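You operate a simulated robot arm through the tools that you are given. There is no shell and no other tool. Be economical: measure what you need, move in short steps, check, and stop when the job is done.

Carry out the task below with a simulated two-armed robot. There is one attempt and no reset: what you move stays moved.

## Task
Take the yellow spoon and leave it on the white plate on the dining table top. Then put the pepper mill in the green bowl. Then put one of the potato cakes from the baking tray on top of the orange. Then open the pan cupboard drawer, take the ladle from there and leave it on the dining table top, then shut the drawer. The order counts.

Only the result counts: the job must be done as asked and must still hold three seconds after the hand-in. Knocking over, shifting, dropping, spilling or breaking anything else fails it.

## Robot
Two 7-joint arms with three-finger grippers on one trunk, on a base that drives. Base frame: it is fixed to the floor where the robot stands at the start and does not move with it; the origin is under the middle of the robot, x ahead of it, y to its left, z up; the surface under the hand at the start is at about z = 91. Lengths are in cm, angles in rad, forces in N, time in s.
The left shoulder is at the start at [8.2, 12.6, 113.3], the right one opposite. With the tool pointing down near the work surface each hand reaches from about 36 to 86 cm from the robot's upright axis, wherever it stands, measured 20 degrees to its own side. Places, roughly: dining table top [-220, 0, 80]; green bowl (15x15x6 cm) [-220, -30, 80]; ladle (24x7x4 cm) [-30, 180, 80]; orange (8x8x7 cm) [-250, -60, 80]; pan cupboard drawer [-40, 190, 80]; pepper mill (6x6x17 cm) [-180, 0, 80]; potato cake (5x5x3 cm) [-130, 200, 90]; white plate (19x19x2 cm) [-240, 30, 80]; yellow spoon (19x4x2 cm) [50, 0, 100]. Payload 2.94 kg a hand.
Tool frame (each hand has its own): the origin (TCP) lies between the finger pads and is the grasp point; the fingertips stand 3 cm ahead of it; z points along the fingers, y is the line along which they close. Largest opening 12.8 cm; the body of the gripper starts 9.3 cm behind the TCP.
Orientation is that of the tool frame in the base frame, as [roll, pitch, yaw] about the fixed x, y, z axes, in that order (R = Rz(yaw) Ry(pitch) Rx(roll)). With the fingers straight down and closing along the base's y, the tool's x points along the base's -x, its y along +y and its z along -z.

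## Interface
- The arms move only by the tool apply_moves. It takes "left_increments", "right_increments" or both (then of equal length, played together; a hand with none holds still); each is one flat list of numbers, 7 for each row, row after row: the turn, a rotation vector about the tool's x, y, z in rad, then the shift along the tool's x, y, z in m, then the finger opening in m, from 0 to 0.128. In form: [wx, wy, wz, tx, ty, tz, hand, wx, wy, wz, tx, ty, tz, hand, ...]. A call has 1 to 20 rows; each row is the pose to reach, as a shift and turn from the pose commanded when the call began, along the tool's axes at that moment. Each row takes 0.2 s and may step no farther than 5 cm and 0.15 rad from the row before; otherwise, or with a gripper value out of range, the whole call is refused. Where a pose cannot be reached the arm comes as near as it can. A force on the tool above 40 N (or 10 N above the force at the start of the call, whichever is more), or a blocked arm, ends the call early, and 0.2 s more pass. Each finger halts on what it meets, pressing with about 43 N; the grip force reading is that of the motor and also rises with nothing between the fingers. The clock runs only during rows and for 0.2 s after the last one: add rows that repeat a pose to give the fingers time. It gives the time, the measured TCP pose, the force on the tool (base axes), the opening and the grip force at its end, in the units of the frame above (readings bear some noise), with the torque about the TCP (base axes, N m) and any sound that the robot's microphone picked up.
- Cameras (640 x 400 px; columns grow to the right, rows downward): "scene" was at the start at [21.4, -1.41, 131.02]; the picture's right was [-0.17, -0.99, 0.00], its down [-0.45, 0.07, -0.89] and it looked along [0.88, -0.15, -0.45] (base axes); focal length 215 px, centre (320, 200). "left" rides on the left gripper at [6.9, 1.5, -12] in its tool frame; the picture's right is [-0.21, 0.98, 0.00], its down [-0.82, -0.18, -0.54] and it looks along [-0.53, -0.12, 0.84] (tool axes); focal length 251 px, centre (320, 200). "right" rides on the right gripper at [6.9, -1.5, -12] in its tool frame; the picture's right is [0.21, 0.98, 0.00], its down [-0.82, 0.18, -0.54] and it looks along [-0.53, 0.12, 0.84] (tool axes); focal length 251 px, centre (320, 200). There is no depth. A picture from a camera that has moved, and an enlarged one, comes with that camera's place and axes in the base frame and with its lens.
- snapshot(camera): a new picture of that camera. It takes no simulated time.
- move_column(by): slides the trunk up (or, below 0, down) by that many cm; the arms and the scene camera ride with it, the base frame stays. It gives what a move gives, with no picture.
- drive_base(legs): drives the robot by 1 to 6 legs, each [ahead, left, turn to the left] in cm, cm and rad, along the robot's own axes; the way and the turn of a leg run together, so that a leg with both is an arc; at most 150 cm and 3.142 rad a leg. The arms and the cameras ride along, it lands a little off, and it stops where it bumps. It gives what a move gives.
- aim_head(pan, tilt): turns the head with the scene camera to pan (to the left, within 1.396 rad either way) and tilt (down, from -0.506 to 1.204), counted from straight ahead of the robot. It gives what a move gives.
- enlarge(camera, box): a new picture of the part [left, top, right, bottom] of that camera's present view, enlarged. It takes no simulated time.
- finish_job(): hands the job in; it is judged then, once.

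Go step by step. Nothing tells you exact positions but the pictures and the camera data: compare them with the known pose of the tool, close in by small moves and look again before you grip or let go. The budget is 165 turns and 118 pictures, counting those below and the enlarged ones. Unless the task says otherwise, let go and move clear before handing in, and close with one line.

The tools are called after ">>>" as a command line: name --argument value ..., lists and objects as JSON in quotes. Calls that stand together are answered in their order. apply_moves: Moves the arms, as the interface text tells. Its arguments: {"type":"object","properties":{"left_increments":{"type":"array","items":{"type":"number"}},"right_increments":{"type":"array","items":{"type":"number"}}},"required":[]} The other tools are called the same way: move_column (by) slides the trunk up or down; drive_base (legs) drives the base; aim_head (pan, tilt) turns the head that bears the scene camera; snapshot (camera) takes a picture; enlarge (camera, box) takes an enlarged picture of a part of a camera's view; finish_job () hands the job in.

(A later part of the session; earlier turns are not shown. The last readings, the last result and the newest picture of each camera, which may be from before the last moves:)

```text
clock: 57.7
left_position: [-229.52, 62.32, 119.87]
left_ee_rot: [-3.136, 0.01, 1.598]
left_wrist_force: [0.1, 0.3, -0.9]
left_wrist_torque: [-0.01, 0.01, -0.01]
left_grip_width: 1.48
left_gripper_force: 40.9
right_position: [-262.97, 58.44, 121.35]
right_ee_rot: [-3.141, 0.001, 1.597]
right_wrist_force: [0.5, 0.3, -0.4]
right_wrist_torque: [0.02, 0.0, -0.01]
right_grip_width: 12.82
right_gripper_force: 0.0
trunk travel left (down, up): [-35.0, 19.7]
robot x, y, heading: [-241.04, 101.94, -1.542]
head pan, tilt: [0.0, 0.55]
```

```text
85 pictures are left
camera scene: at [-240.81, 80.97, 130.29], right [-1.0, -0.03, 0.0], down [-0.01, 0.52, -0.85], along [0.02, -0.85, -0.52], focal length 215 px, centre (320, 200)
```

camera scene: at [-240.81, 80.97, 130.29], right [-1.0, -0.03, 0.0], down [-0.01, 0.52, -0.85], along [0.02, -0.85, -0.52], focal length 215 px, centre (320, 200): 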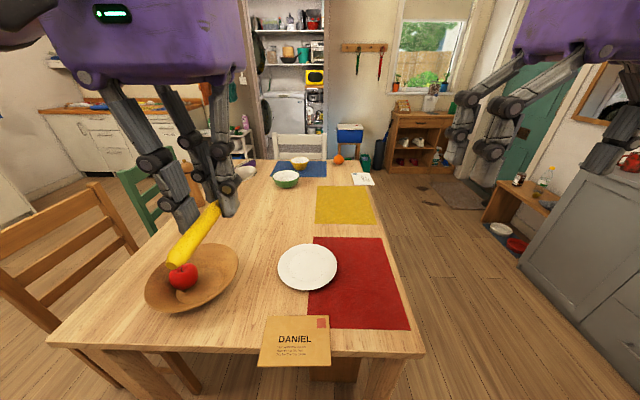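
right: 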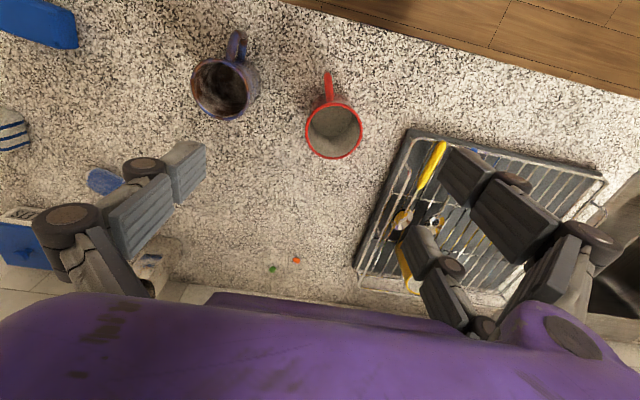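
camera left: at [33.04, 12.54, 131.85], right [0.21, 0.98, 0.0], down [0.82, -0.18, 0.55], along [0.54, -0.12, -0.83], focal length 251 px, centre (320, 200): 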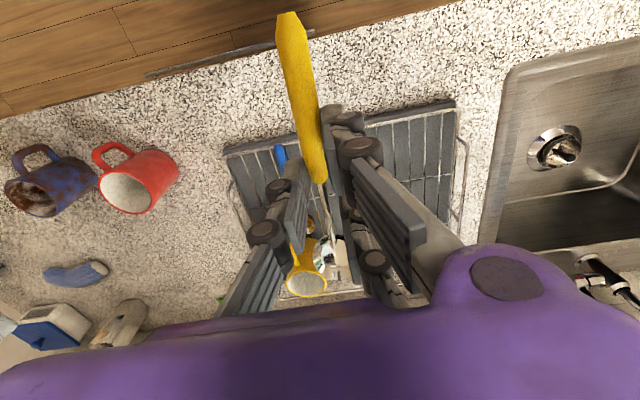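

The plate is at about (−235.7, 35), and the far side of the table is free for later. I'll move the spoon over the plate and look.

>>> apply_moves --left_increments '[0, 0, 0, -0.032, -0.009, 0.0, 0, 0, 0, 0, -0.064, -0.017, 0.02, 0, 0, 0, 0, -0.095, -0.026, 0.05, 0, 0, 0, 0, -0.127, -0.035, 0.08, 0, 0, 0, 0, -0.159, -0.043, 0.11, 0, 0, 0, 0, -0.19, -0.052, 0.14, 0, 0, 0, 0, -0.222, -0.06, 0.17, 0, 0, 0, 0, -0.254, -0.069, 0.2, 0, 0, 0, 0, -0.254, -0.069, 0.2, 0]'

>>> snapshot --camera "left"

>>> snapshot --camera "scene"

```text
clock: 59.7
left_position: [-235.93, 36.62, 100.3]
left_ee_rot: [-3.134, 0.013, 1.6]
left_wrist_force: [0.7, 0.2, -0.9]
left_wrist_torque: [-0.02, -0.01, 0.02]
left_grip_width: 1.48
left_gripper_force: 41.5
right_position: [-263.09, 58.68, 121.35]
right_ee_rot: [-3.141, 0.0, 1.597]
right_wrist_force: [-0.2, 0.4, 0.1]
right_wrist_torque: [-0.03, -0.03, -0.01]
right_grip_width: 12.8
right_gripper_force: 0.0
trunk travel left (down, up): [-35.0, 19.7]
robot x, y, heading: [-241.06, 101.56, -1.543]
head pan, tilt: [0.0, 0.55]
```

```text
84 pictures are left
camera left: at [-234.36, 43.75, 112.17], right [0.98, -0.19, 0.0], down [-0.15, -0.82, 0.55], along [-0.11, -0.54, -0.83], focal length 251 px, centre (320, 200)
```

left: 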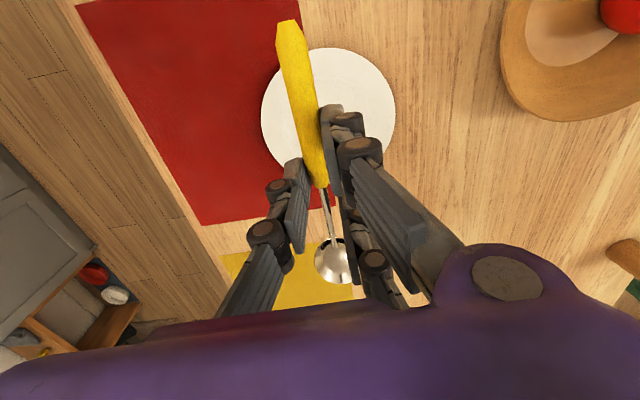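

```text
83 pictures are left
camera scene: at [-240.79, 81.05, 130.3], right [-1.0, -0.03, 0.0], down [-0.01, 0.52, -0.85], along [0.02, -0.85, -0.52], focal length 215 px, centre (320, 200)
```

scene: 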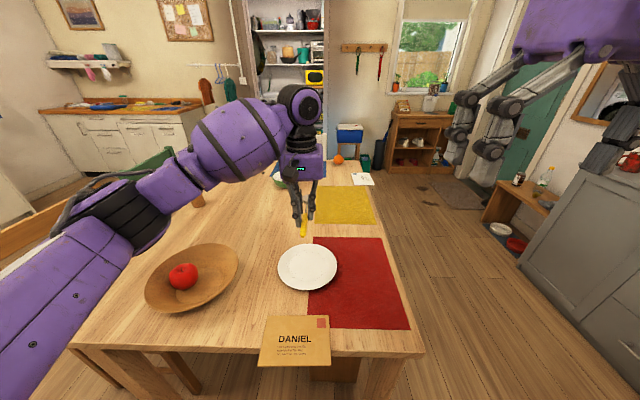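

Plate centre is (−235.4, 35.4, rim z ≈ 78); the spoon spans y 26.5–44.4 at x ≈ −236, well centred. I'll shift 6 mm and lower to just above the rim.

>>> apply_moves --left_increments '[0, 0, 0, 0, 0.006, 0.03, 0, 0, 0, 0, 0, 0.006, 0.07, 0, 0, 0, 0, 0, 0.006, 0.11, 0, 0, 0, 0, 0, 0.006, 0.14, 0, 0, 0, 0, 0, 0.006, 0.165, 0, 0, 0, 0, 0, 0.006, 0.165, 0]'

>>> snapshot --camera "left"

>>> enlarge --camera "scene" --box '[240, 180, 400, 300]'

```text
clock: 61.1
left_position: [-235.25, 36.47, 83.82]
left_ee_rot: [-3.135, 0.012, 1.599]
left_wrist_force: [-0.5, -0.4, -0.1]
left_wrist_torque: [0.01, -0.02, -0.04]
left_grip_width: 1.51
left_gripper_force: 41.1
right_position: [-263.08, 58.51, 121.37]
right_ee_rot: [3.141, 0.001, 1.598]
right_wrist_force: [0.0, 1.0, 0.4]
right_wrist_torque: [0.02, 0.02, -0.01]
right_grip_width: 12.8
right_gripper_force: 0.0
trunk travel left (down, up): [-35.0, 19.7]
robot x, y, heading: [-241.19, 101.95, -1.548]
head pan, tilt: [0.0, 0.55]
```

```text
82 pictures are left
camera left: at [-233.89, 43.57, 95.65], right [0.98, -0.19, 0.0], down [-0.15, -0.82, 0.55], along [-0.11, -0.54, -0.83], focal length 251 px, centre (320, 200)
```

left: 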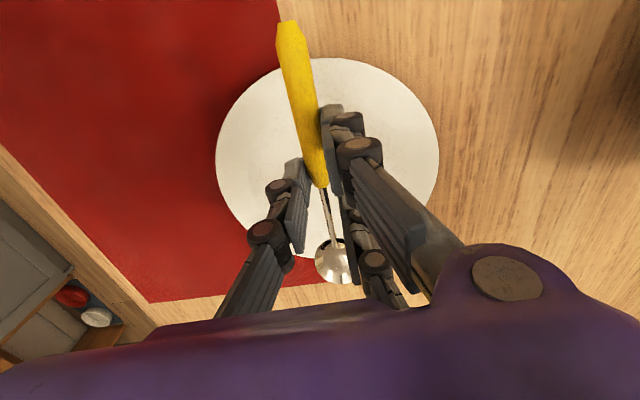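

```text
3.33 times, centred on (320, 240) of scene
camera zoom: at [-240.82, 80.99, 130.29], right [-1.0, -0.03, 0.0], down [-0.01, 0.52, -0.85], along [0.02, -0.85, -0.52], focal length 718 px, centre (320, 67)
```

zoom: 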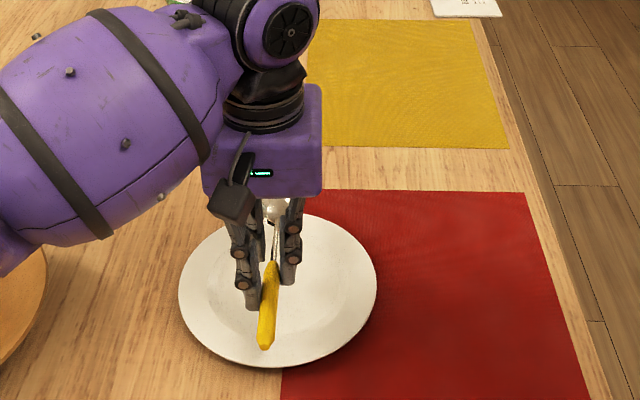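

Judging by plate size the rim may be lower (z ≈ 76). I'll lower gradually and watch the force.

>>> apply_moves --left_increments '[0, 0, 0, -0.004, 0, 0.006, 0, 0, 0, 0, -0.004, 0, 0.012, 0, 0, 0, 0, -0.004, 0, 0.018, 0, 0, 0, 0, -0.004, 0, 0.022, 0, 0, 0, 0, -0.004, 0, 0.022, 0]'

>>> snapshot --camera "left"

>>> enlarge --camera "scene" --box '[270, 210, 350, 310]'

```text
clock: 62.3
left_position: [-235.34, 36.08, 81.51]
left_ee_rot: [-3.137, 0.011, 1.597]
left_wrist_force: [0.1, -1.3, -1.0]
left_wrist_torque: [-0.04, -0.01, 0.01]
left_grip_width: 1.51
left_gripper_force: 40.9
right_position: [-263.2, 58.54, 121.23]
right_ee_rot: [3.141, 0.0, 1.598]
right_wrist_force: [-0.3, 0.2, -0.3]
right_wrist_torque: [0.0, -0.01, 0.01]
right_grip_width: 12.8
right_gripper_force: 0.0
trunk travel left (down, up): [-35.0, 19.7]
robot x, y, heading: [-241.37, 101.75, -1.547]
head pan, tilt: [0.0, 0.55]
```

```text
80 pictures are left
camera left: at [-233.86, 43.14, 93.44], right [0.98, -0.19, 0.0], down [-0.15, -0.82, 0.55], along [-0.11, -0.54, -0.83], focal length 251 px, centre (320, 200)
```

left: 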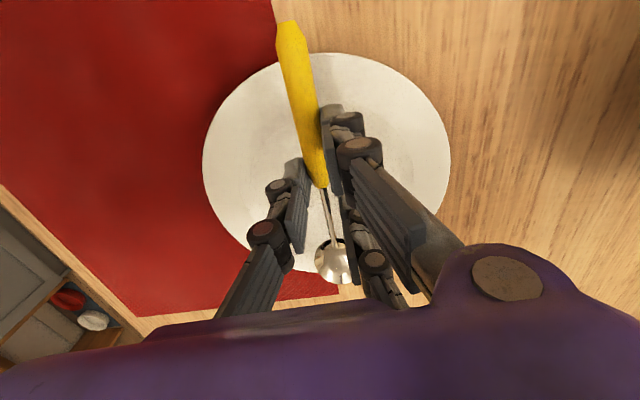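

```text
4.00 times, centred on (310, 260) of scene
camera zoom: at [-240.82, 80.97, 130.29], right [-1.0, -0.03, 0.0], down [-0.01, 0.52, -0.85], along [0.02, -0.85, -0.52], focal length 862 px, centre (360, -40)
```

zoom: 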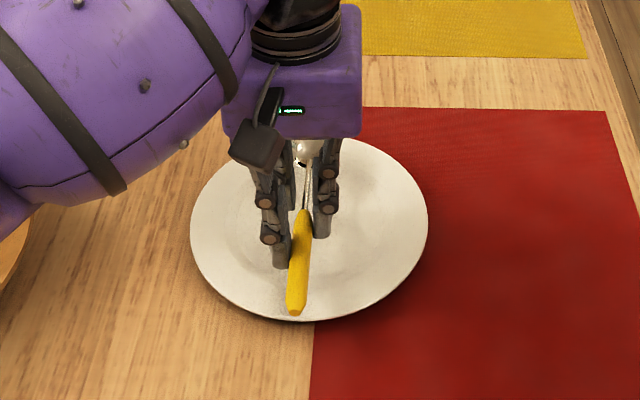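

Still about 3 cm above. Lowering further in small steps.

>>> apply_moves --left_increments '[0, 0, 0, 0, 0, 0.008, 0, 0, 0, 0, 0, 0, 0.014, 0, 0, 0, 0, 0, 0, 0.019, 0, 0, 0, 0, 0, 0, 0.019, 0]'

>>> enlarge --camera "scene" --box '[270, 210, 350, 310]'

>>> snapshot --camera "left"

```text
clock: 63.3
left_position: [-235.28, 35.91, 79.62]
left_ee_rot: [-3.136, 0.012, 1.597]
left_wrist_force: [0.9, -1.1, -1.1]
left_wrist_torque: [-0.02, 0.0, 0.03]
left_grip_width: 1.5
left_gripper_force: 41.1
right_position: [-263.05, 58.56, 121.46]
right_ee_rot: [-3.141, 0.001, 1.597]
right_wrist_force: [0.0, -0.1, 0.1]
right_wrist_torque: [-0.01, 0.02, 0.0]
right_grip_width: 12.81
right_gripper_force: 0.0
trunk travel left (down, up): [-35.0, 19.7]
robot x, y, heading: [-241.55, 102.45, -1.548]
head pan, tilt: [0.0, 0.55]
```

```text
4.00 times, centred on (310, 260) of scene
camera zoom: at [-240.82, 80.97, 130.29], right [-1.0, -0.03, 0.0], down [-0.01, 0.52, -0.85], along [0.02, -0.85, -0.52], focal length 862 px, centre (360, -40)
```

zoom: 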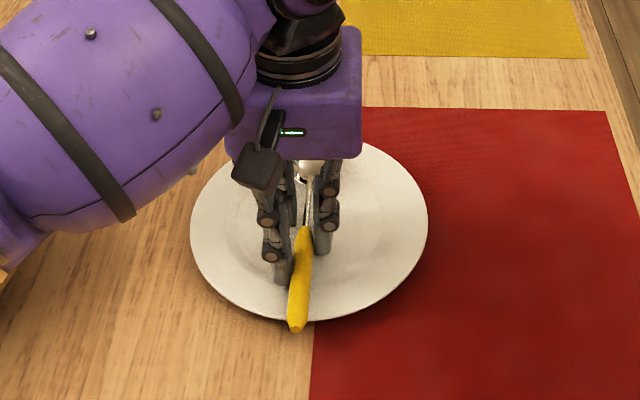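

```text
77 pictures are left
camera left: at [-233.87, 43.08, 91.57], right [0.98, -0.19, 0.0], down [-0.15, -0.82, 0.55], along [-0.11, -0.54, -0.83], focal length 251 px, centre (320, 200)
```

left: 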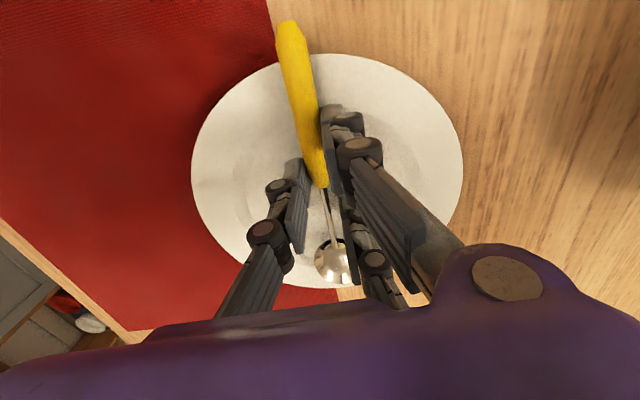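

At rim z ≈ 75.5 the plate centre is y ≈ 32.6, so the handle overhangs; I'll shift the spoon 2.3 cm away from me and re-check.

>>> apply_moves --left_increments '[0, 0, 0, -0.012, 0, -0.004, 0, 0, 0, 0, -0.023, 0, -0.004, 0, 0, 0, 0, -0.023, 0, 0, 0, 0, 0, 0, -0.023, 0, 0.006, 0, 0, 0, 0, -0.023, 0, 0.006, 0]'

>>> enlarge --camera "scene" --box '[270, 210, 350, 310]'

>>> snapshot --camera "left"

```text
clock: 64.5
left_position: [-235.19, 33.65, 79.25]
left_ee_rot: [-3.136, 0.012, 1.601]
left_wrist_force: [1.7, -0.2, 8.2]
left_wrist_torque: [0.39, -0.2, -0.08]
left_grip_width: 1.48
left_gripper_force: 41.1
right_position: [-262.98, 58.58, 121.4]
right_ee_rot: [-3.141, 0.001, 1.597]
right_wrist_force: [0.2, -0.2, -0.4]
right_wrist_torque: [0.01, 0.02, -0.01]
right_grip_width: 12.78
right_gripper_force: 0.1
trunk travel left (down, up): [-35.0, 19.7]
robot x, y, heading: [-241.5, 102.01, -1.549]
head pan, tilt: [0.0, 0.55]
```

```text
4.00 times, centred on (310, 260) of scene
camera zoom: at [-240.81, 81.05, 130.31], right [-1.0, -0.03, 0.0], down [-0.01, 0.52, -0.85], along [0.02, -0.85, -0.52], focal length 862 px, centre (360, -40)
```

zoom: 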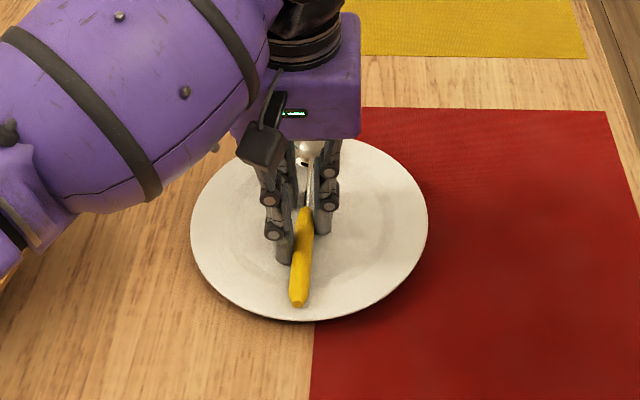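

```text
75 pictures are left
camera left: at [-233.72, 40.78, 91.11], right [0.98, -0.19, 0.0], down [-0.15, -0.82, 0.55], along [-0.11, -0.54, -0.83], focal length 251 px, centre (320, 200)
```

left: 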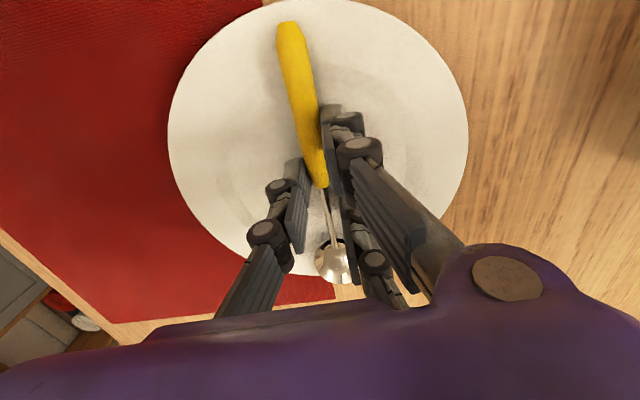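

The spoon now lies within the plate (y 23–41.4 versus rim 22–42) with light contact. I'll open and rise.

>>> apply_moves --left_increments '[0, 0, 0, 0, 0, 0, 0.02, 0, 0, 0, 0, 0, 0, 0.03, 0, 0, 0, 0, 0, 0, 0.035, 0, 0, 0, 0, 0, -0.02, 0.035, 0, 0, 0, 0, 0, -0.06, 0.035, 0, 0, 0, 0, 0, -0.1, 0.035]'

>>> enlarge --camera "scene" --box '[240, 180, 400, 320]'

>>> snapshot --camera "left"

```text
clock: 65.9
left_position: [-235.23, 33.93, 89.21]
left_ee_rot: [-3.137, 0.011, 1.599]
left_wrist_force: [0.3, -0.7, 0.4]
left_wrist_torque: [0.0, -0.01, 0.02]
left_grip_width: 3.5
left_gripper_force: 0.1
right_position: [-263.03, 58.51, 121.46]
right_ee_rot: [3.141, 0.0, 1.596]
right_wrist_force: [0.6, -1.0, -0.5]
right_wrist_torque: [0.0, 0.01, 0.01]
right_grip_width: 12.81
right_gripper_force: 0.1
trunk travel left (down, up): [-35.0, 19.7]
robot x, y, heading: [-241.39, 102.21, -1.545]
head pan, tilt: [0.0, 0.55]
```

```text
2.86 times, centred on (320, 250) of scene
camera zoom: at [-240.79, 81.01, 130.29], right [-1.0, -0.03, 0.0], down [-0.01, 0.52, -0.85], along [0.02, -0.85, -0.52], focal length 615 px, centre (320, 57)
```

zoom: 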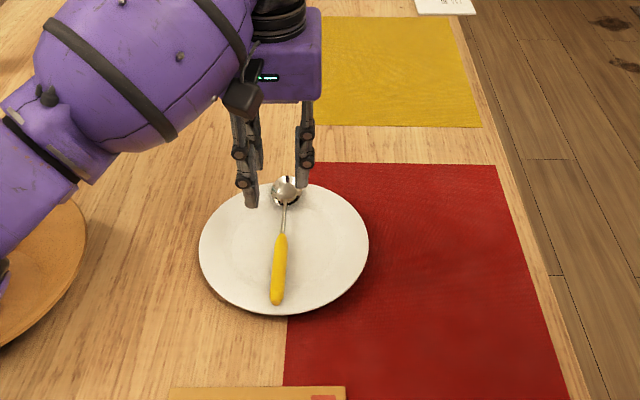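

```text
73 pictures are left
camera left: at [-233.78, 40.93, 101.04], right [0.98, -0.19, 0.0], down [-0.16, -0.82, 0.55], along [-0.11, -0.54, -0.84], focal length 251 px, centre (320, 200)
```

left: 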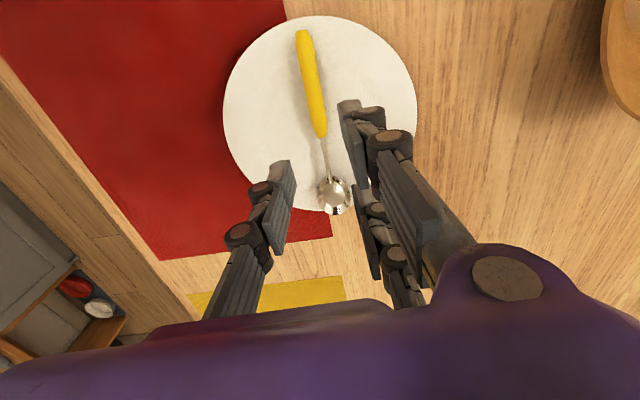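

The spoon rests on the plate. Next, the pepper mill at about (−182, −3.4), reachable from the near side over the chairs. I'll lift the arm and drive round there.

>>> apply_moves --left_increments '[0, 0, 0, 0, 0, -0.05, 0.04, 0, 0, 0, 0, 0, -0.1, 0.06, 0, 0, 0, 0, 0, -0.15, 0.08, 0, 0, 0, 0, 0, -0.2, 0.1, 0, 0, 0, 0, 0, -0.25, 0.1, 0, 0, 0, 0.04, 0.01, -0.27, 0.1, 0, 0, 0, 0.08, 0.02, -0.3, 0.1, 0, 0, 0, 0.12, 0.03, -0.31, 0.1, 0, 0, 0, 0.16, 0.03, -0.31, 0.1, 0, 0, 0, 0.2, 0.03, -0.31, 0.1, 0, 0, 0, 0.24, 0.04, -0.31, 0.1, 0, 0, 0, 0.28, 0.05, -0.31, 0.1]'

>>> drive_base --legs '[[0, 134, -0.02], [0, 0, -1.571], [0, 92, 0]]'

>>> snapshot --camera "scene"

```text
refused: row 7 steps farther than a row can; nothing moved
```

```text
clock: 89.8
left_position: [-175.2, 8.66, 89.08]
left_ee_rot: [-3.137, 0.011, -0.004]
left_wrist_force: [0.1, 0.6, 0.5]
left_wrist_torque: [-0.03, 0.01, -0.01]
left_grip_width: 3.5
left_gripper_force: 0.0
right_position: [-149.67, 35.6, 121.42]
right_ee_rot: [-3.14, 0.0, -0.004]
right_wrist_force: [-0.3, -0.6, 0.2]
right_wrist_torque: [-0.04, 0.02, 0.01]
right_grip_width: 12.8
right_gripper_force: 0.1
trunk travel left (down, up): [-35.0, 19.7]
robot x, y, heading: [-106.54, 12.62, 3.138]
head pan, tilt: [0.0, 0.55]
```

```text
72 pictures are left
camera scene: at [-127.98, 12.84, 130.29], right [0.0, 1.0, 0.0], down [0.52, 0.0, -0.85], along [-0.85, 0.0, -0.52], focal length 215 px, centre (320, 200)
```

scene: 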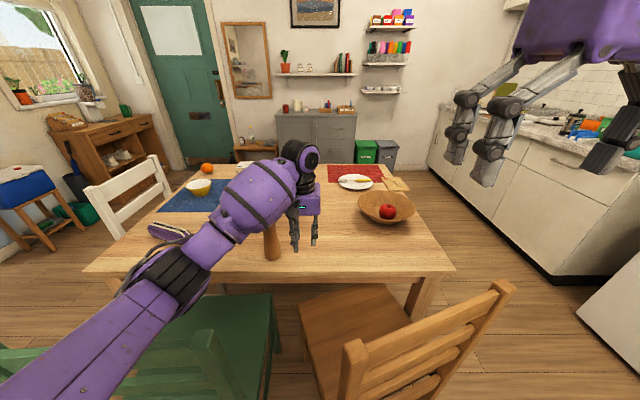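

My arm retract was refused, yet the drive in the same batch ran with the hand low. The brown chair looks turned, so I'll lift the hand now, back off to my earlier viewpoint and compare carefully.

>>> apply_moves --left_increments '[0, 0, 0, 0, 0, -0.05, 0.04, 0, 0, 0, 0, 0, -0.1, 0.06, 0, 0, 0, 0, 0, -0.15, 0.08, 0, 0, 0, 0, 0, -0.2, 0.1, 0, 0, 0, 0, 0, -0.25, 0.1, 0, 0, 0, 0.03, 0.005, -0.28, 0.1, 0, 0, 0, 0.06, 0.01, -0.3, 0.1, 0, 0, 0, 0.1, 0.015, -0.31, 0.1, 0, 0, 0, 0.14, 0.02, -0.31, 0.1, 0, 0, 0, 0.18, 0.025, -0.31, 0.1, 0, 0, 0, 0.22, 0.03, -0.31, 0.1, 0, 0, 0, 0.26, 0.03, -0.31, 0.1]'

```text
clock: 92.4
left_position: [-148.59, 5.28, 119.82]
left_ee_rot: [-3.137, 0.012, 0.0]
left_wrist_force: [-0.6, -0.4, 0.1]
left_wrist_torque: [-0.02, 0.02, 0.0]
left_grip_width: 10.01
left_gripper_force: 0.1
right_position: [-149.51, 35.6, 121.39]
right_ee_rot: [3.141, 0.001, -0.005]
right_wrist_force: [0.4, -0.1, 0.0]
right_wrist_torque: [-0.01, 0.04, 0.0]
right_grip_width: 12.78
right_gripper_force: 0.0
trunk travel left (down, up): [-35.0, 19.7]
robot x, y, heading: [-106.87, 13.1, 3.136]
head pan, tilt: [0.0, 0.55]
```

The hand is high and clear now. I'll back off to the earlier viewpoint (−44.7, −0.5) to compare the chairs.

>>> drive_base --legs '[[-62, 13.4, 0.017]]'

>>> aim_head --pan 0 --tilt 0.45

>>> snapshot --camera "scene"

```text
clock: 96.0
left_position: [-86.69, -8.38, 119.81]
left_ee_rot: [-3.136, 0.011, 0.015]
left_wrist_force: [-0.3, 0.1, 0.2]
left_wrist_torque: [-0.01, 0.02, 0.0]
left_grip_width: 9.99
left_gripper_force: 0.1
right_position: [-88.02, 21.8, 121.32]
right_ee_rot: [-3.141, 0.0, 0.013]
right_wrist_force: [1.4, -0.8, -0.2]
right_wrist_torque: [0.0, 0.04, -0.03]
right_grip_width: 12.78
right_gripper_force: 0.0
trunk travel left (down, up): [-35.0, 19.7]
robot x, y, heading: [-44.3, -0.26, -3.129]
head pan, tilt: [0.0, 0.55]
```

```text
clock: 96.6
left_position: [-86.67, -8.58, 119.8]
left_ee_rot: [-3.136, 0.009, 0.014]
left_wrist_force: [0.2, 0.0, 0.7]
left_wrist_torque: [-0.02, -0.02, 0.04]
left_grip_width: 10.01
left_gripper_force: 0.1
right_position: [-88.04, 21.87, 121.34]
right_ee_rot: [3.142, 0.0, 0.012]
right_wrist_force: [-0.7, 1.3, 0.2]
right_wrist_torque: [-0.02, 0.02, 0.01]
right_grip_width: 12.79
right_gripper_force: 0.0
trunk travel left (down, up): [-35.0, 19.7]
robot x, y, heading: [-44.48, -0.44, -3.132]
head pan, tilt: [0.0, 0.45]
```

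```text
71 pictures are left
camera scene: at [-66.2, -0.62, 131.19], right [-0.01, 1.0, 0.0], down [0.44, 0.01, -0.9], along [-0.9, -0.01, -0.44], focal length 215 px, centre (320, 200)
```

scene: 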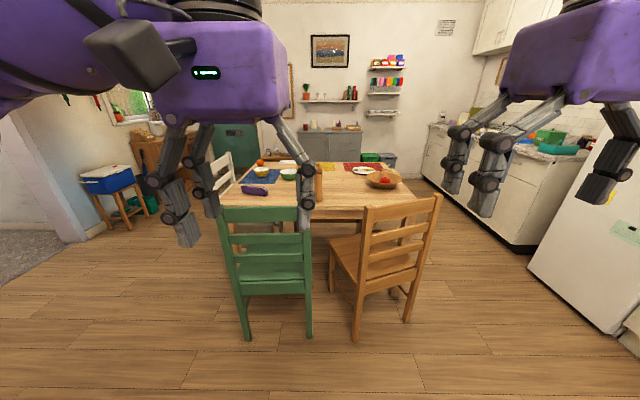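

The brown chair was turned about 19° and its back centre displaced from (−142.4, 23.6) to about (−150.9, 37.2). I'll put it back: grip its top rail with both hands and carry it by the base motion. First I'll turn both hands 90° so the fingers close fore-and-aft.

>>> apply_moves --left_increments '[0, 0, 0.13, -0.003, -0.003, 0, 0.08, 0, 0, 0.26, -0.006, -0.006, 0, 0.08, 0, 0, 0.39, -0.009, -0.009, 0, 0.08, 0, 0, 0.52, -0.012, -0.012, 0, 0.08, 0, 0, 0.65, -0.015, -0.015, 0, 0.08, 0, 0, 0.78, -0.018, -0.018, 0, 0.08, 0, 0, 0.91, -0.021, -0.021, 0, 0.08, 0, 0, 1.04, -0.024, -0.024, 0, 0.08, 0, 0, 1.17, -0.028, -0.027, 0, 0.08, 0, 0, 1.3, -0.028, -0.03, 0, 0.08, 0, 0, 1.43, -0.028, -0.03, 0, 0.08, 0, 0, 1.571, -0.028, -0.03, 0, 0.08, 0, 0, 1.571, -0.028, -0.03, 0, 0.08]' --right_increments '[0, 0, -0.13, -0.003, 0.003, 0, 0.08, 0, 0, -0.26, -0.006, 0.006, 0, 0.08, 0, 0, -0.39, -0.009, 0.009, 0, 0.08, 0, 0, -0.52, -0.012, 0.012, 0, 0.08, 0, 0, -0.65, -0.014, 0.015, 0, 0.08, 0, 0, -0.78, -0.014, 0.018, 0, 0.08, 0, 0, -0.91, -0.014, 0.021, 0, 0.08, 0, 0, -1.04, -0.014, 0.024, 0, 0.08, 0, 0, -1.17, -0.014, 0.027, 0, 0.08, 0, 0, -1.3, -0.014, 0.03, 0, 0.08, 0, 0, -1.43, -0.014, 0.03, 0, 0.08, 0, 0, -1.571, -0.014, 0.03, 0, 0.08, 0, 0, -1.571, -0.014, 0.03, 0, 0.08]'

```text
clock: 99.4
left_position: [-89.55, -5.47, 119.84]
left_ee_rot: [3.132, 0.006, -1.558]
left_wrist_force: [0.1, 0.3, -0.1]
left_wrist_torque: [0.03, 0.0, -0.02]
left_grip_width: 8.01
left_gripper_force: 0.1
right_position: [-78.77, 9.96, 117.15]
right_ee_rot: [-3.141, 0.003, 1.584]
right_wrist_force: [0.6, 0.5, 0.2]
right_wrist_torque: [0.0, -0.02, 0.0]
right_grip_width: 7.99
right_gripper_force: 0.2
right hand out of reach, approached as far as the arm can: row 8, 9, 10, 11, 12, 13
trunk travel left (down, up): [-35.0, 19.7]
robot x, y, heading: [-44.05, -0.46, -3.126]
head pan, tilt: [0.0, 0.45]
```

The right hand can't hold that turn; I'll turn it the other way round instead.

>>> apply_moves --right_increments '[0, 0, 0.145, 0, 0, 0, 0.08, 0, 0, 0.29, 0, 0, 0, 0.08, 0, 0, 0.435, 0, 0, 0, 0.08, 0, 0, 0.58, 0, 0, 0, 0.08, 0, 0, 0.725, 0, 0, 0, 0.08, 0, 0, 0.87, 0, 0, 0, 0.08, 0, 0, 1.015, 0, 0, 0, 0.08, 0, 0, 1.16, 0, 0, 0, 0.08, 0, 0, 1.305, 0, 0, 0, 0.08, 0, 0, 1.45, 0, 0, 0, 0.08, 0, 0, 1.571, 0, 0, 0, 0.08]'

>>> apply_moves --right_increments '[0, 0, 0.145, 0, 0, 0, 0.08, 0, 0, 0.29, 0, 0, 0, 0.08, 0, 0, 0.435, 0, 0, 0, 0.08, 0, 0, 0.58, 0, 0, 0, 0.08, 0, 0, 0.725, 0, 0, 0, 0.08, 0, 0, 0.87, 0, 0, 0, 0.08, 0, 0, 1.015, 0, 0, 0, 0.08, 0, 0, 1.16, 0, 0, 0, 0.08, 0, 0, 1.305, 0, 0, 0, 0.08, 0, 0, 1.45, 0, 0, 0, 0.08, 0, 0, 1.571, 0, 0, 0, 0.08]'

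```text
clock: 101.8
left_position: [-89.58, -5.46, 119.8]
left_ee_rot: [3.13, 0.005, -1.557]
left_wrist_force: [0.2, 0.8, 0.0]
left_wrist_torque: [-0.02, 0.01, 0.01]
left_grip_width: 8.02
left_gripper_force: 0.1
right_position: [-78.65, 9.87, 117.22]
right_ee_rot: [3.141, 0.0, 0.009]
right_wrist_force: [-0.2, 0.3, 0.3]
right_wrist_torque: [0.0, -0.02, -0.01]
right_grip_width: 7.97
right_gripper_force: 0.0
trunk travel left (down, up): [-35.0, 19.7]
robot x, y, heading: [-44.48, -0.55, -3.132]
head pan, tilt: [0.0, 0.45]
```

```text
clock: 104.2
left_position: [-89.53, -5.4, 119.81]
left_ee_rot: [3.132, 0.006, -1.556]
left_wrist_force: [-0.3, 0.9, 0.0]
left_wrist_torque: [-0.02, 0.02, -0.03]
left_grip_width: 8.0
left_gripper_force: 0.1
right_position: [-78.7, 9.96, 117.08]
right_ee_rot: [3.14, 0.001, -1.56]
right_wrist_force: [0.0, -0.4, -0.1]
right_wrist_torque: [0.01, 0.01, -0.01]
right_grip_width: 8.01
right_gripper_force: 0.1
trunk travel left (down, up): [-35.0, 19.7]
robot x, y, heading: [-44.57, -0.71, -3.127]
head pan, tilt: [0.0, 0.45]
```

Now I'll bring the right hand level with the left, then drive to the pose where both hands are over the chair's back rail.

>>> apply_moves --right_increments '[0, 0, 0, -0.022, 0.027, -0.007, 0.08, 0, 0, 0, -0.044, 0.054, -0.014, 0.08, 0, 0, 0, -0.066, 0.081, -0.021, 0.08, 0, 0, 0, -0.087, 0.107, -0.027, 0.08]'

>>> drive_base --legs '[[61, -46.8, 0], [0, 0, 0.325]]'

>>> aim_head --pan 0 --tilt 0.9

>>> snapshot --camera "scene"

>>> snapshot --camera "left"

>>> snapshot --camera "right"

```text
clock: 105.2
left_position: [-89.68, -5.34, 119.77]
left_ee_rot: [3.131, 0.006, -1.558]
left_wrist_force: [0.2, -0.8, -0.3]
left_wrist_torque: [-0.03, -0.04, -0.04]
left_grip_width: 8.0
left_gripper_force: 0.1
right_position: [-89.45, 18.41, 119.72]
right_ee_rot: [3.14, 0.0, -1.56]
right_wrist_force: [-0.4, 0.0, -0.2]
right_wrist_torque: [-0.02, 0.0, 0.01]
right_grip_width: 8.0
right_gripper_force: 0.1
trunk travel left (down, up): [-35.0, 19.7]
robot x, y, heading: [-44.49, -0.74, -3.127]
head pan, tilt: [0.0, 0.45]
```

```text
clock: 110.9
left_position: [-146.77, 27.02, 119.93]
left_ee_rot: [3.134, 0.004, -1.241]
left_wrist_force: [0.0, 0.4, 0.0]
left_wrist_torque: [0.01, -0.02, -0.01]
left_grip_width: 8.01
left_gripper_force: 0.0
right_position: [-154.05, 49.75, 119.71]
right_ee_rot: [3.142, 0.0, -1.242]
right_wrist_force: [-0.5, -0.4, 0.4]
right_wrist_torque: [0.01, 0.0, -0.01]
right_grip_width: 8.01
right_gripper_force: 0.0
trunk travel left (down, up): [-35.0, 19.7]
robot x, y, heading: [-105.71, 45.89, -2.81]
head pan, tilt: [0.0, 0.45]
```

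```text
clock: 111.8
left_position: [-146.74, 27.01, 119.91]
left_ee_rot: [3.131, 0.005, -1.239]
left_wrist_force: [0.4, 0.3, 0.0]
left_wrist_torque: [-0.03, 0.03, 0.03]
left_grip_width: 8.02
left_gripper_force: 0.1
right_position: [-153.96, 49.81, 119.85]
right_ee_rot: [3.14, 0.001, -1.241]
right_wrist_force: [1.0, 0.5, 0.5]
right_wrist_torque: [-0.03, 0.01, 0.0]
right_grip_width: 8.01
right_gripper_force: 0.1
trunk travel left (down, up): [-35.0, 19.7]
robot x, y, heading: [-105.72, 45.59, -2.813]
head pan, tilt: [0.0, 0.901]
```

```text
70 pictures are left
camera scene: at [-124.53, 39.5, 127.36], right [-0.32, 0.95, 0.0], down [0.74, 0.25, -0.62], along [-0.59, -0.2, -0.78], focal length 215 px, centre (320, 200)
```

scene: 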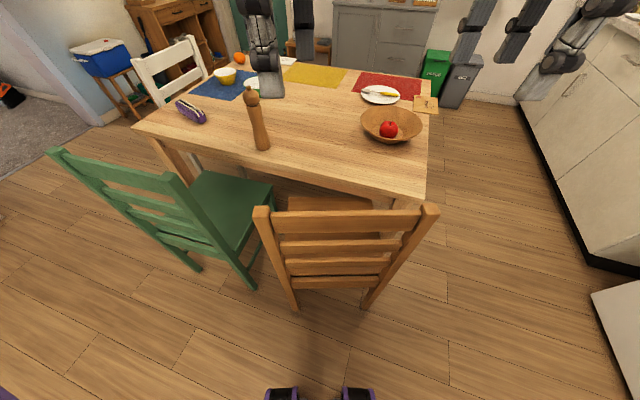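

```text
69 pictures are left
camera left: at [-145.71, 20.05, 131.81], right [-0.99, -0.12, 0.01], down [-0.09, 0.83, 0.54], along [-0.07, 0.54, -0.84], focal length 251 px, centre (320, 200)
```

left: 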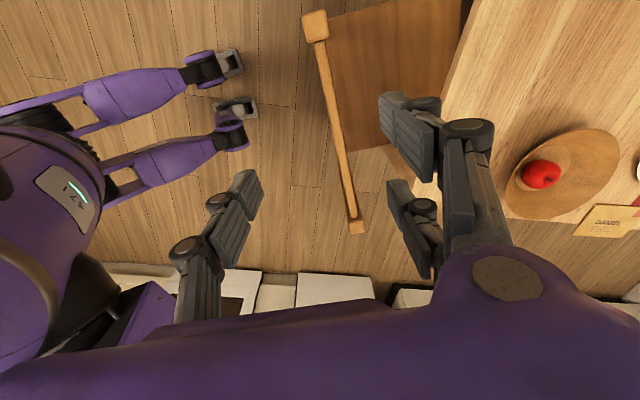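

```text
68 pictures are left
camera right: at [-150.45, 43.57, 131.74], right [-0.85, -0.52, 0.0], down [-0.44, 0.72, 0.54], along [-0.28, 0.46, -0.84], focal length 251 px, centre (320, 200)
```

right: 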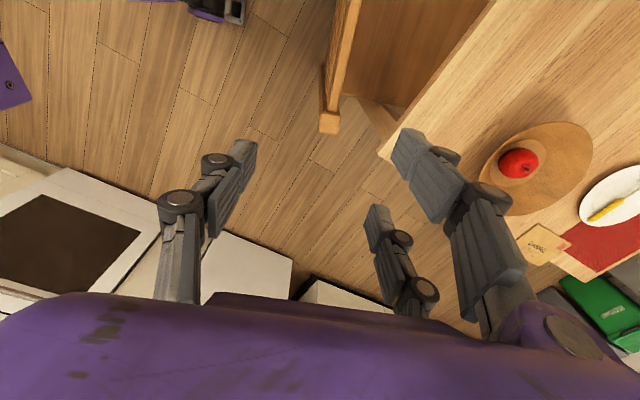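

The chair rail's top posts are at (−145.3, 19.3) and (−157.3, 52.6), z ≈ 91, parallel to my hands' line. I'll centre both hands over the rail and lower around it.

>>> apply_moves --left_increments '[0, 0, 0, 0, 0.007, 0.02, 0.08, 0, 0, 0, 0, 0.013, 0.06, 0.08, 0, 0, 0, 0, 0.013, 0.1, 0.08, 0, 0, 0, 0, 0.013, 0.14, 0.08, 0, 0, 0, 0, 0.013, 0.18, 0.08, 0, 0, 0, 0, 0.013, 0.22, 0.08, 0, 0, 0, 0, 0.013, 0.24, 0.08]' --right_increments '[0, 0, 0, 0.025, 0.01, 0.02, 0.08, 0, 0, 0, 0.05, 0.019, 0.05, 0.08, 0, 0, 0, 0.05, 0.019, 0.1, 0.08, 0, 0, 0, 0.05, 0.019, 0.14, 0.08, 0, 0, 0, 0.05, 0.019, 0.18, 0.08, 0, 0, 0, 0.05, 0.019, 0.22, 0.08, 0, 0, 0, 0.05, 0.019, 0.24, 0.08]'

>>> snapshot --camera "scene"

>>> snapshot --camera "left"

```text
clock: 113.4
left_position: [-148.36, 26.6, 95.74]
left_ee_rot: [3.131, 0.005, -1.241]
left_wrist_force: [-0.3, 1.2, 0.6]
left_wrist_torque: [-0.03, -0.02, -0.03]
left_grip_width: 7.98
left_gripper_force: 0.0
right_position: [-154.43, 44.48, 95.76]
right_ee_rot: [3.141, -0.001, -1.241]
right_wrist_force: [0.1, -0.1, -0.4]
right_wrist_torque: [-0.03, -0.02, -0.01]
right_grip_width: 8.0
right_gripper_force: 0.0
trunk travel left (down, up): [-35.0, 19.7]
robot x, y, heading: [-105.57, 45.57, -2.811]
head pan, tilt: [0.0, 0.901]
```

```text
67 pictures are left
camera scene: at [-124.55, 39.49, 127.36], right [-0.32, 0.95, 0.0], down [0.74, 0.25, -0.62], along [-0.59, -0.2, -0.78], focal length 215 px, centre (320, 200)
```

scene: 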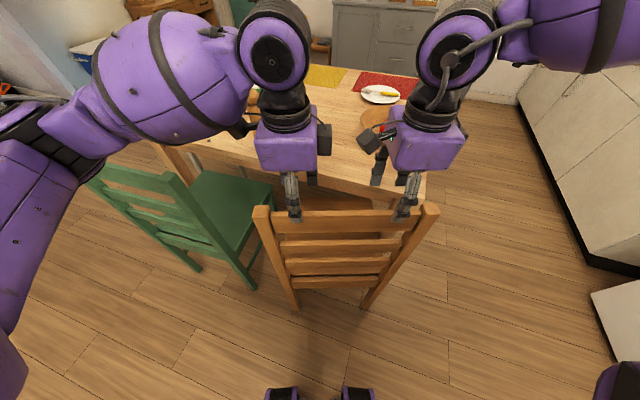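

```text
66 pictures are left
camera left: at [-147.18, 19.66, 107.73], right [-0.99, -0.12, 0.01], down [-0.09, 0.83, 0.54], along [-0.07, 0.54, -0.84], focal length 251 px, centre (320, 200)
```

left: 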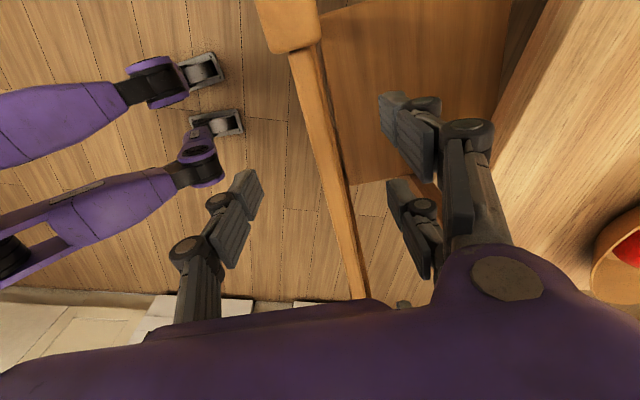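

The rail is centred between the fingers of both hands. Lowering 6 cm and closing.

>>> apply_moves --left_increments '[0, 0, 0, 0, 0, 0.03, 0.08, 0, 0, 0, 0, 0, 0.06, 0.08, 0, 0, 0, 0, 0, 0.06, 0.06, 0, 0, 0, 0, 0, 0.06, 0.04, 0, 0, 0, 0, 0, 0.06, 0.02, 0, 0, 0, 0, 0, 0.06, 0.0, 0, 0, 0, 0, 0, 0.06, 0.0]' --right_increments '[0, 0, 0, 0, 0, 0.03, 0.08, 0, 0, 0, 0, 0, 0.06, 0.08, 0, 0, 0, 0, 0, 0.06, 0.06, 0, 0, 0, 0, 0, 0.06, 0.04, 0, 0, 0, 0, 0, 0.06, 0.02, 0, 0, 0, 0, 0, 0.06, 0.0, 0, 0, 0, 0, 0, 0.06, 0.0]'

```text
clock: 115.0
left_position: [-148.24, 26.6, 89.92]
left_ee_rot: [3.133, 0.006, -1.238]
left_wrist_force: [14.0, -1.6, 9.0]
left_wrist_torque: [0.04, -0.34, 1.28]
left_grip_width: 1.59
left_gripper_force: 42.2
right_position: [-154.5, 44.16, 89.76]
right_ee_rot: [3.138, -0.001, -1.238]
right_wrist_force: [-20.7, -11.7, 0.2]
right_wrist_torque: [-0.72, 0.39, 1.76]
right_grip_width: 1.6
right_gripper_force: 42.3
trunk travel left (down, up): [-35.0, 19.7]
robot x, y, heading: [-105.6, 45.62, -2.813]
head pan, tilt: [0.0, 0.901]
```

Both hands hold the rail (1.6 cm thick). I'll move the chair back along a blended arc: about 30 cm to my left with a −0.346 rad turn.

>>> drive_base --legs '[[0.11, 5.15, -0.0577], [-0.19, 5.15, -0.0577], [-0.48, 5.13, -0.0577], [-0.78, 5.09, -0.0577], [-1.07, 5.04, -0.0577], [-1.36, 4.97, -0.0577]]'

>>> snapshot --camera "scene"

```text
clock: 119.5
left_position: [-144.62, 14.39, 89.87]
left_ee_rot: [3.129, 0.008, -1.548]
left_wrist_force: [-2.9, 2.0, -0.2]
left_wrist_torque: [-0.46, -0.07, -0.18]
left_grip_width: 1.58
left_gripper_force: 42.2
right_position: [-145.17, 33.09, 89.84]
right_ee_rot: [3.137, 0.002, -1.548]
right_wrist_force: [-1.5, 4.9, 2.9]
right_wrist_torque: [-0.94, -0.07, 0.2]
right_grip_width: 1.57
right_gripper_force: 41.5
trunk travel left (down, up): [-35.0, 19.7]
robot x, y, heading: [-97.86, 19.68, -3.119]
head pan, tilt: [0.0, 0.901]
stopped in leg 6: the force on the tool passed its limit at 46 N (the readings are from after the stop); the commanded pose is now the measured one
```

```text
65 pictures are left
camera scene: at [-118.03, 19.21, 127.35], right [-0.02, 1.0, 0.0], down [0.78, 0.02, -0.62], along [-0.62, -0.01, -0.78], focal length 215 px, centre (320, 200)
```

scene: 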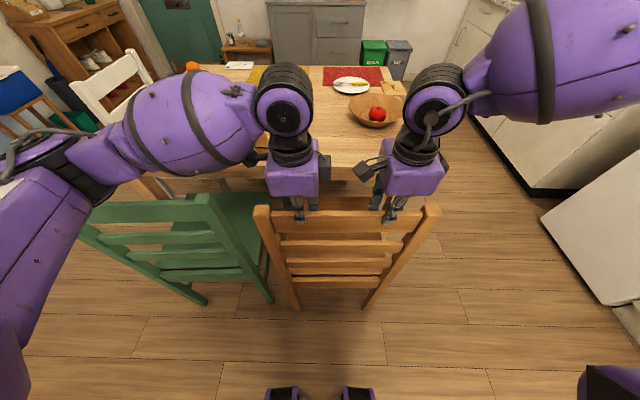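

The chair is nearly home: back now at centre ≈ (−144, 24.5). I'll zoom to measure the gap to the green chair before the last correction.

>>> enlarge --camera "scene" --box '[160, 170, 320, 320]'

```text
2.67 times, centred on (240, 245) of scene
camera zoom: at [-118.03, 19.21, 127.35], right [-0.02, 1.0, 0.0], down [0.78, 0.02, -0.62], along [-0.62, -0.01, -0.78], focal length 574 px, centre (533, 80)
```

zoom: 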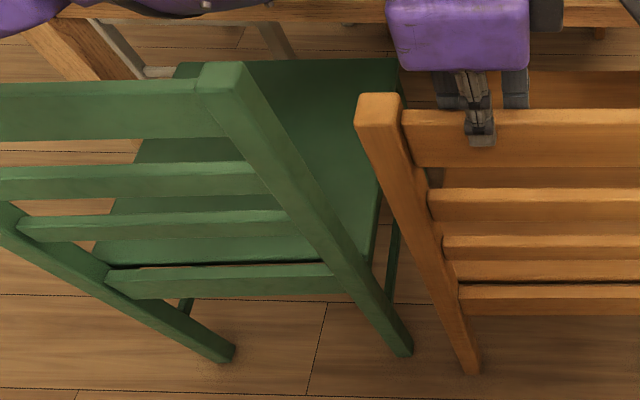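

By feet spacing the brown chair now sits 14.7 cm from the green one's leg, matching the original ~14.5 cm, and it is parallel again. I'll release and rise clear.

>>> apply_moves --left_increments '[0, 0, 0, 0, 0, 0, 0.03, 0, 0, 0, 0, 0, 0, 0.06, 0, 0, 0, 0, 0, 0, 0.08, 0, 0, 0, 0, 0, -0.04, 0.08, 0, 0, 0, 0, 0, -0.08, 0.08, 0, 0, 0, 0, 0, -0.12, 0.08, 0, 0, 0, 0, 0, -0.16, 0.08, 0, 0, 0, 0, 0, -0.2, 0.08, 0, 0, 0, 0, 0, -0.24, 0.08, 0, 0, 0, 0, 0, -0.28, 0.08]' --right_increments '[0, 0, 0, 0, 0, 0, 0.03, 0, 0, 0, 0, 0, 0, 0.06, 0, 0, 0, 0, 0, 0, 0.08, 0, 0, 0, 0, 0, -0.04, 0.08, 0, 0, 0, 0, 0, -0.08, 0.08, 0, 0, 0, 0, 0, -0.12, 0.08, 0, 0, 0, 0, 0, -0.16, 0.08, 0, 0, 0, 0, 0, -0.2, 0.08, 0, 0, 0, 0, 0, -0.24, 0.08, 0, 0, 0, 0, 0, -0.28, 0.08]'

>>> snapshot --camera "scene"

```text
clock: 121.7
left_position: [-143.96, 14.17, 117.95]
left_ee_rot: [3.127, 0.007, -1.548]
left_wrist_force: [-0.4, 0.0, 0.2]
left_wrist_torque: [0.0, 0.03, 0.0]
left_grip_width: 8.02
left_gripper_force: 0.0
right_position: [-144.72, 33.28, 117.84]
right_ee_rot: [3.139, -0.002, -1.547]
right_wrist_force: [0.0, -0.5, 0.1]
right_wrist_torque: [-0.01, 0.01, 0.01]
right_grip_width: 7.99
right_gripper_force: 0.0
trunk travel left (down, up): [-35.0, 19.7]
robot x, y, heading: [-98.01, 19.91, -3.122]
head pan, tilt: [0.0, 0.901]
```

```text
63 pictures are left
camera scene: at [-117.89, 19.32, 127.38], right [-0.02, 1.0, 0.0], down [0.78, 0.02, -0.62], along [-0.62, -0.01, -0.78], focal length 215 px, centre (320, 200)
```

scene: 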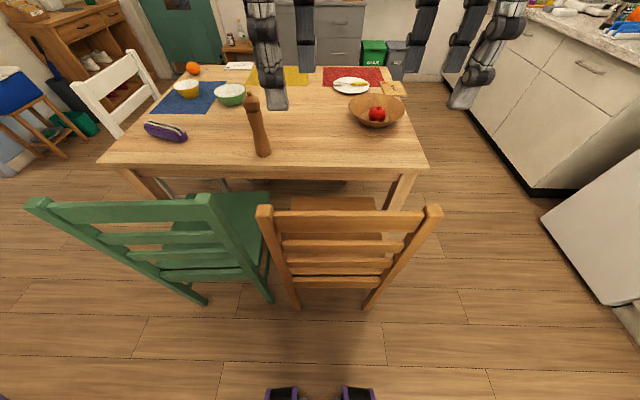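

The chair stands square again and everything on the table looks undisturbed. Now the mill: I'll zoom in on it.

>>> enlarge --camera "scene" --box '[140, 60, 300, 180]'

```text
3.33 times, centred on (220, 120) of scene
camera zoom: at [-117.89, 19.32, 127.38], right [-0.02, 1.0, 0.0], down [0.78, 0.02, -0.62], along [-0.62, -0.01, -0.78], focal length 718 px, centre (653, 467)
```

zoom: 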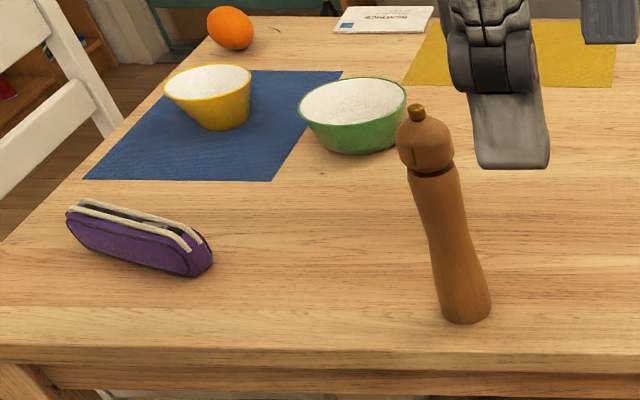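

The mill stands at about (−183, −3.5), with its top near z 97. The bowl centre is about (−219.5, −25.2). I'll turn the hands back to normal and shift the robot closer.

>>> apply_moves --left_increments '[0, 0, -0.14, 0, 0, 0, 0.1, 0, 0, -0.28, 0, 0, 0, 0.1, 0, 0, -0.42, 0, 0, 0, 0.1, 0, 0, -0.56, 0, 0, 0, 0.1, 0, 0, -0.7, 0, 0, 0, 0.1, 0, 0, -0.84, 0, 0, 0, 0.1, 0, 0, -0.98, 0, 0, 0, 0.1, 0, 0, -1.12, 0, 0, 0, 0.1, 0, 0, -1.26, 0, 0, 0, 0.1, 0, 0, -1.4, 0, 0, 0, 0.1, 0, 0, -1.56, 0, 0, 0, 0.1]' --right_increments '[0, 0, -0.14, 0, 0, 0, 0.1, 0, 0, -0.28, 0, 0, 0, 0.1, 0, 0, -0.42, 0, 0, 0, 0.1, 0, 0, -0.56, 0, 0, 0, 0.1, 0, 0, -0.7, 0, 0, 0, 0.1, 0, 0, -0.84, 0, 0, 0, 0.1, 0, 0, -0.98, 0, 0, 0, 0.1, 0, 0, -1.12, 0, 0, 0, 0.1, 0, 0, -1.26, 0, 0, 0, 0.1, 0, 0, -1.4, 0, 0, 0, 0.1, 0, 0, -1.56, 0, 0, 0, 0.1]'

```text
refused: row 11 steps farther than a row can; nothing moved
```

One step was slightly too large; resending.

>>> apply_moves --left_increments '[0, 0, -0.142, 0, 0, 0, 0.1, 0, 0, -0.284, 0, 0, 0, 0.1, 0, 0, -0.426, 0, 0, 0, 0.1, 0, 0, -0.568, 0, 0, 0, 0.1, 0, 0, -0.71, 0, 0, 0, 0.1, 0, 0, -0.852, 0, 0, 0, 0.1, 0, 0, -0.994, 0, 0, 0, 0.1, 0, 0, -1.136, 0, 0, 0, 0.1, 0, 0, -1.278, 0, 0, 0, 0.1, 0, 0, -1.42, 0, 0, 0, 0.1, 0, 0, -1.56, 0, 0, 0, 0.1]' --right_increments '[0, 0, -0.142, 0, 0, 0, 0.1, 0, 0, -0.284, 0, 0, 0, 0.1, 0, 0, -0.426, 0, 0, 0, 0.1, 0, 0, -0.568, 0, 0, 0, 0.1, 0, 0, -0.71, 0, 0, 0, 0.1, 0, 0, -0.852, 0, 0, 0, 0.1, 0, 0, -0.994, 0, 0, 0, 0.1, 0, 0, -1.136, 0, 0, 0, 0.1, 0, 0, -1.278, 0, 0, 0, 0.1, 0, 0, -1.42, 0, 0, 0, 0.1, 0, 0, -1.56, 0, 0, 0, 0.1]'

```text
clock: 124.1
left_position: [-144.17, 14.36, 117.94]
left_ee_rot: [-3.134, 0.011, 0.016]
left_wrist_force: [-0.1, 0.5, -0.1]
left_wrist_torque: [0.02, -0.01, -0.02]
left_grip_width: 10.0
left_gripper_force: 0.0
right_position: [-144.99, 33.0, 117.82]
right_ee_rot: [-3.14, 0.003, 0.014]
right_wrist_force: [-0.7, -0.9, 0.1]
right_wrist_torque: [-0.01, 0.0, -0.05]
right_grip_width: 10.01
right_gripper_force: 0.1
trunk travel left (down, up): [-35.0, 19.7]
robot x, y, heading: [-98.04, 19.58, -3.118]
head pan, tilt: [0.0, 0.901]
```

Both hands are upright and high (z ≈ 118). I'll move the base closer.

>>> drive_base --legs '[[8.5, 8, -0.02]]'

>>> apply_moves --right_increments '[0, 0, 0, 0, -0.03, -0.01, 0.1, 0, 0, 0, 0, -0.06, -0.02, 0.1, 0, 0, 0, 0.02, -0.09, -0.03, 0.1]'

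```text
clock: 125.5
left_position: [-152.62, 7.13, 118.02]
left_ee_rot: [-3.136, 0.013, -0.007]
left_wrist_force: [0.1, 0.1, -0.4]
left_wrist_torque: [-0.01, -0.04, 0.0]
left_grip_width: 9.99
left_gripper_force: 0.0
right_position: [-153.01, 26.02, 117.91]
right_ee_rot: [3.141, 0.003, -0.009]
right_wrist_force: [-1.1, 0.3, -0.2]
right_wrist_torque: [0.03, -0.02, 0.01]
right_grip_width: 10.01
right_gripper_force: 0.0
trunk travel left (down, up): [-35.0, 19.7]
robot x, y, heading: [-106.72, 11.42, -3.14]
head pan, tilt: [0.0, 0.901]
```

```text
clock: 126.3
left_position: [-152.55, 7.19, 118.0]
left_ee_rot: [-3.135, 0.014, -0.007]
left_wrist_force: [1.0, 1.1, 0.7]
left_wrist_torque: [-0.06, 0.05, -0.01]
left_grip_width: 10.02
left_gripper_force: 0.1
right_position: [-150.89, 34.94, 120.87]
right_ee_rot: [-3.141, 0.004, -0.008]
right_wrist_force: [0.6, -0.1, -0.3]
right_wrist_torque: [-0.02, 0.02, 0.0]
right_grip_width: 9.98
right_gripper_force: 0.1
trunk travel left (down, up): [-35.0, 19.7]
robot x, y, heading: [-106.67, 11.56, -3.136]
head pan, tilt: [0.0, 0.901]
```

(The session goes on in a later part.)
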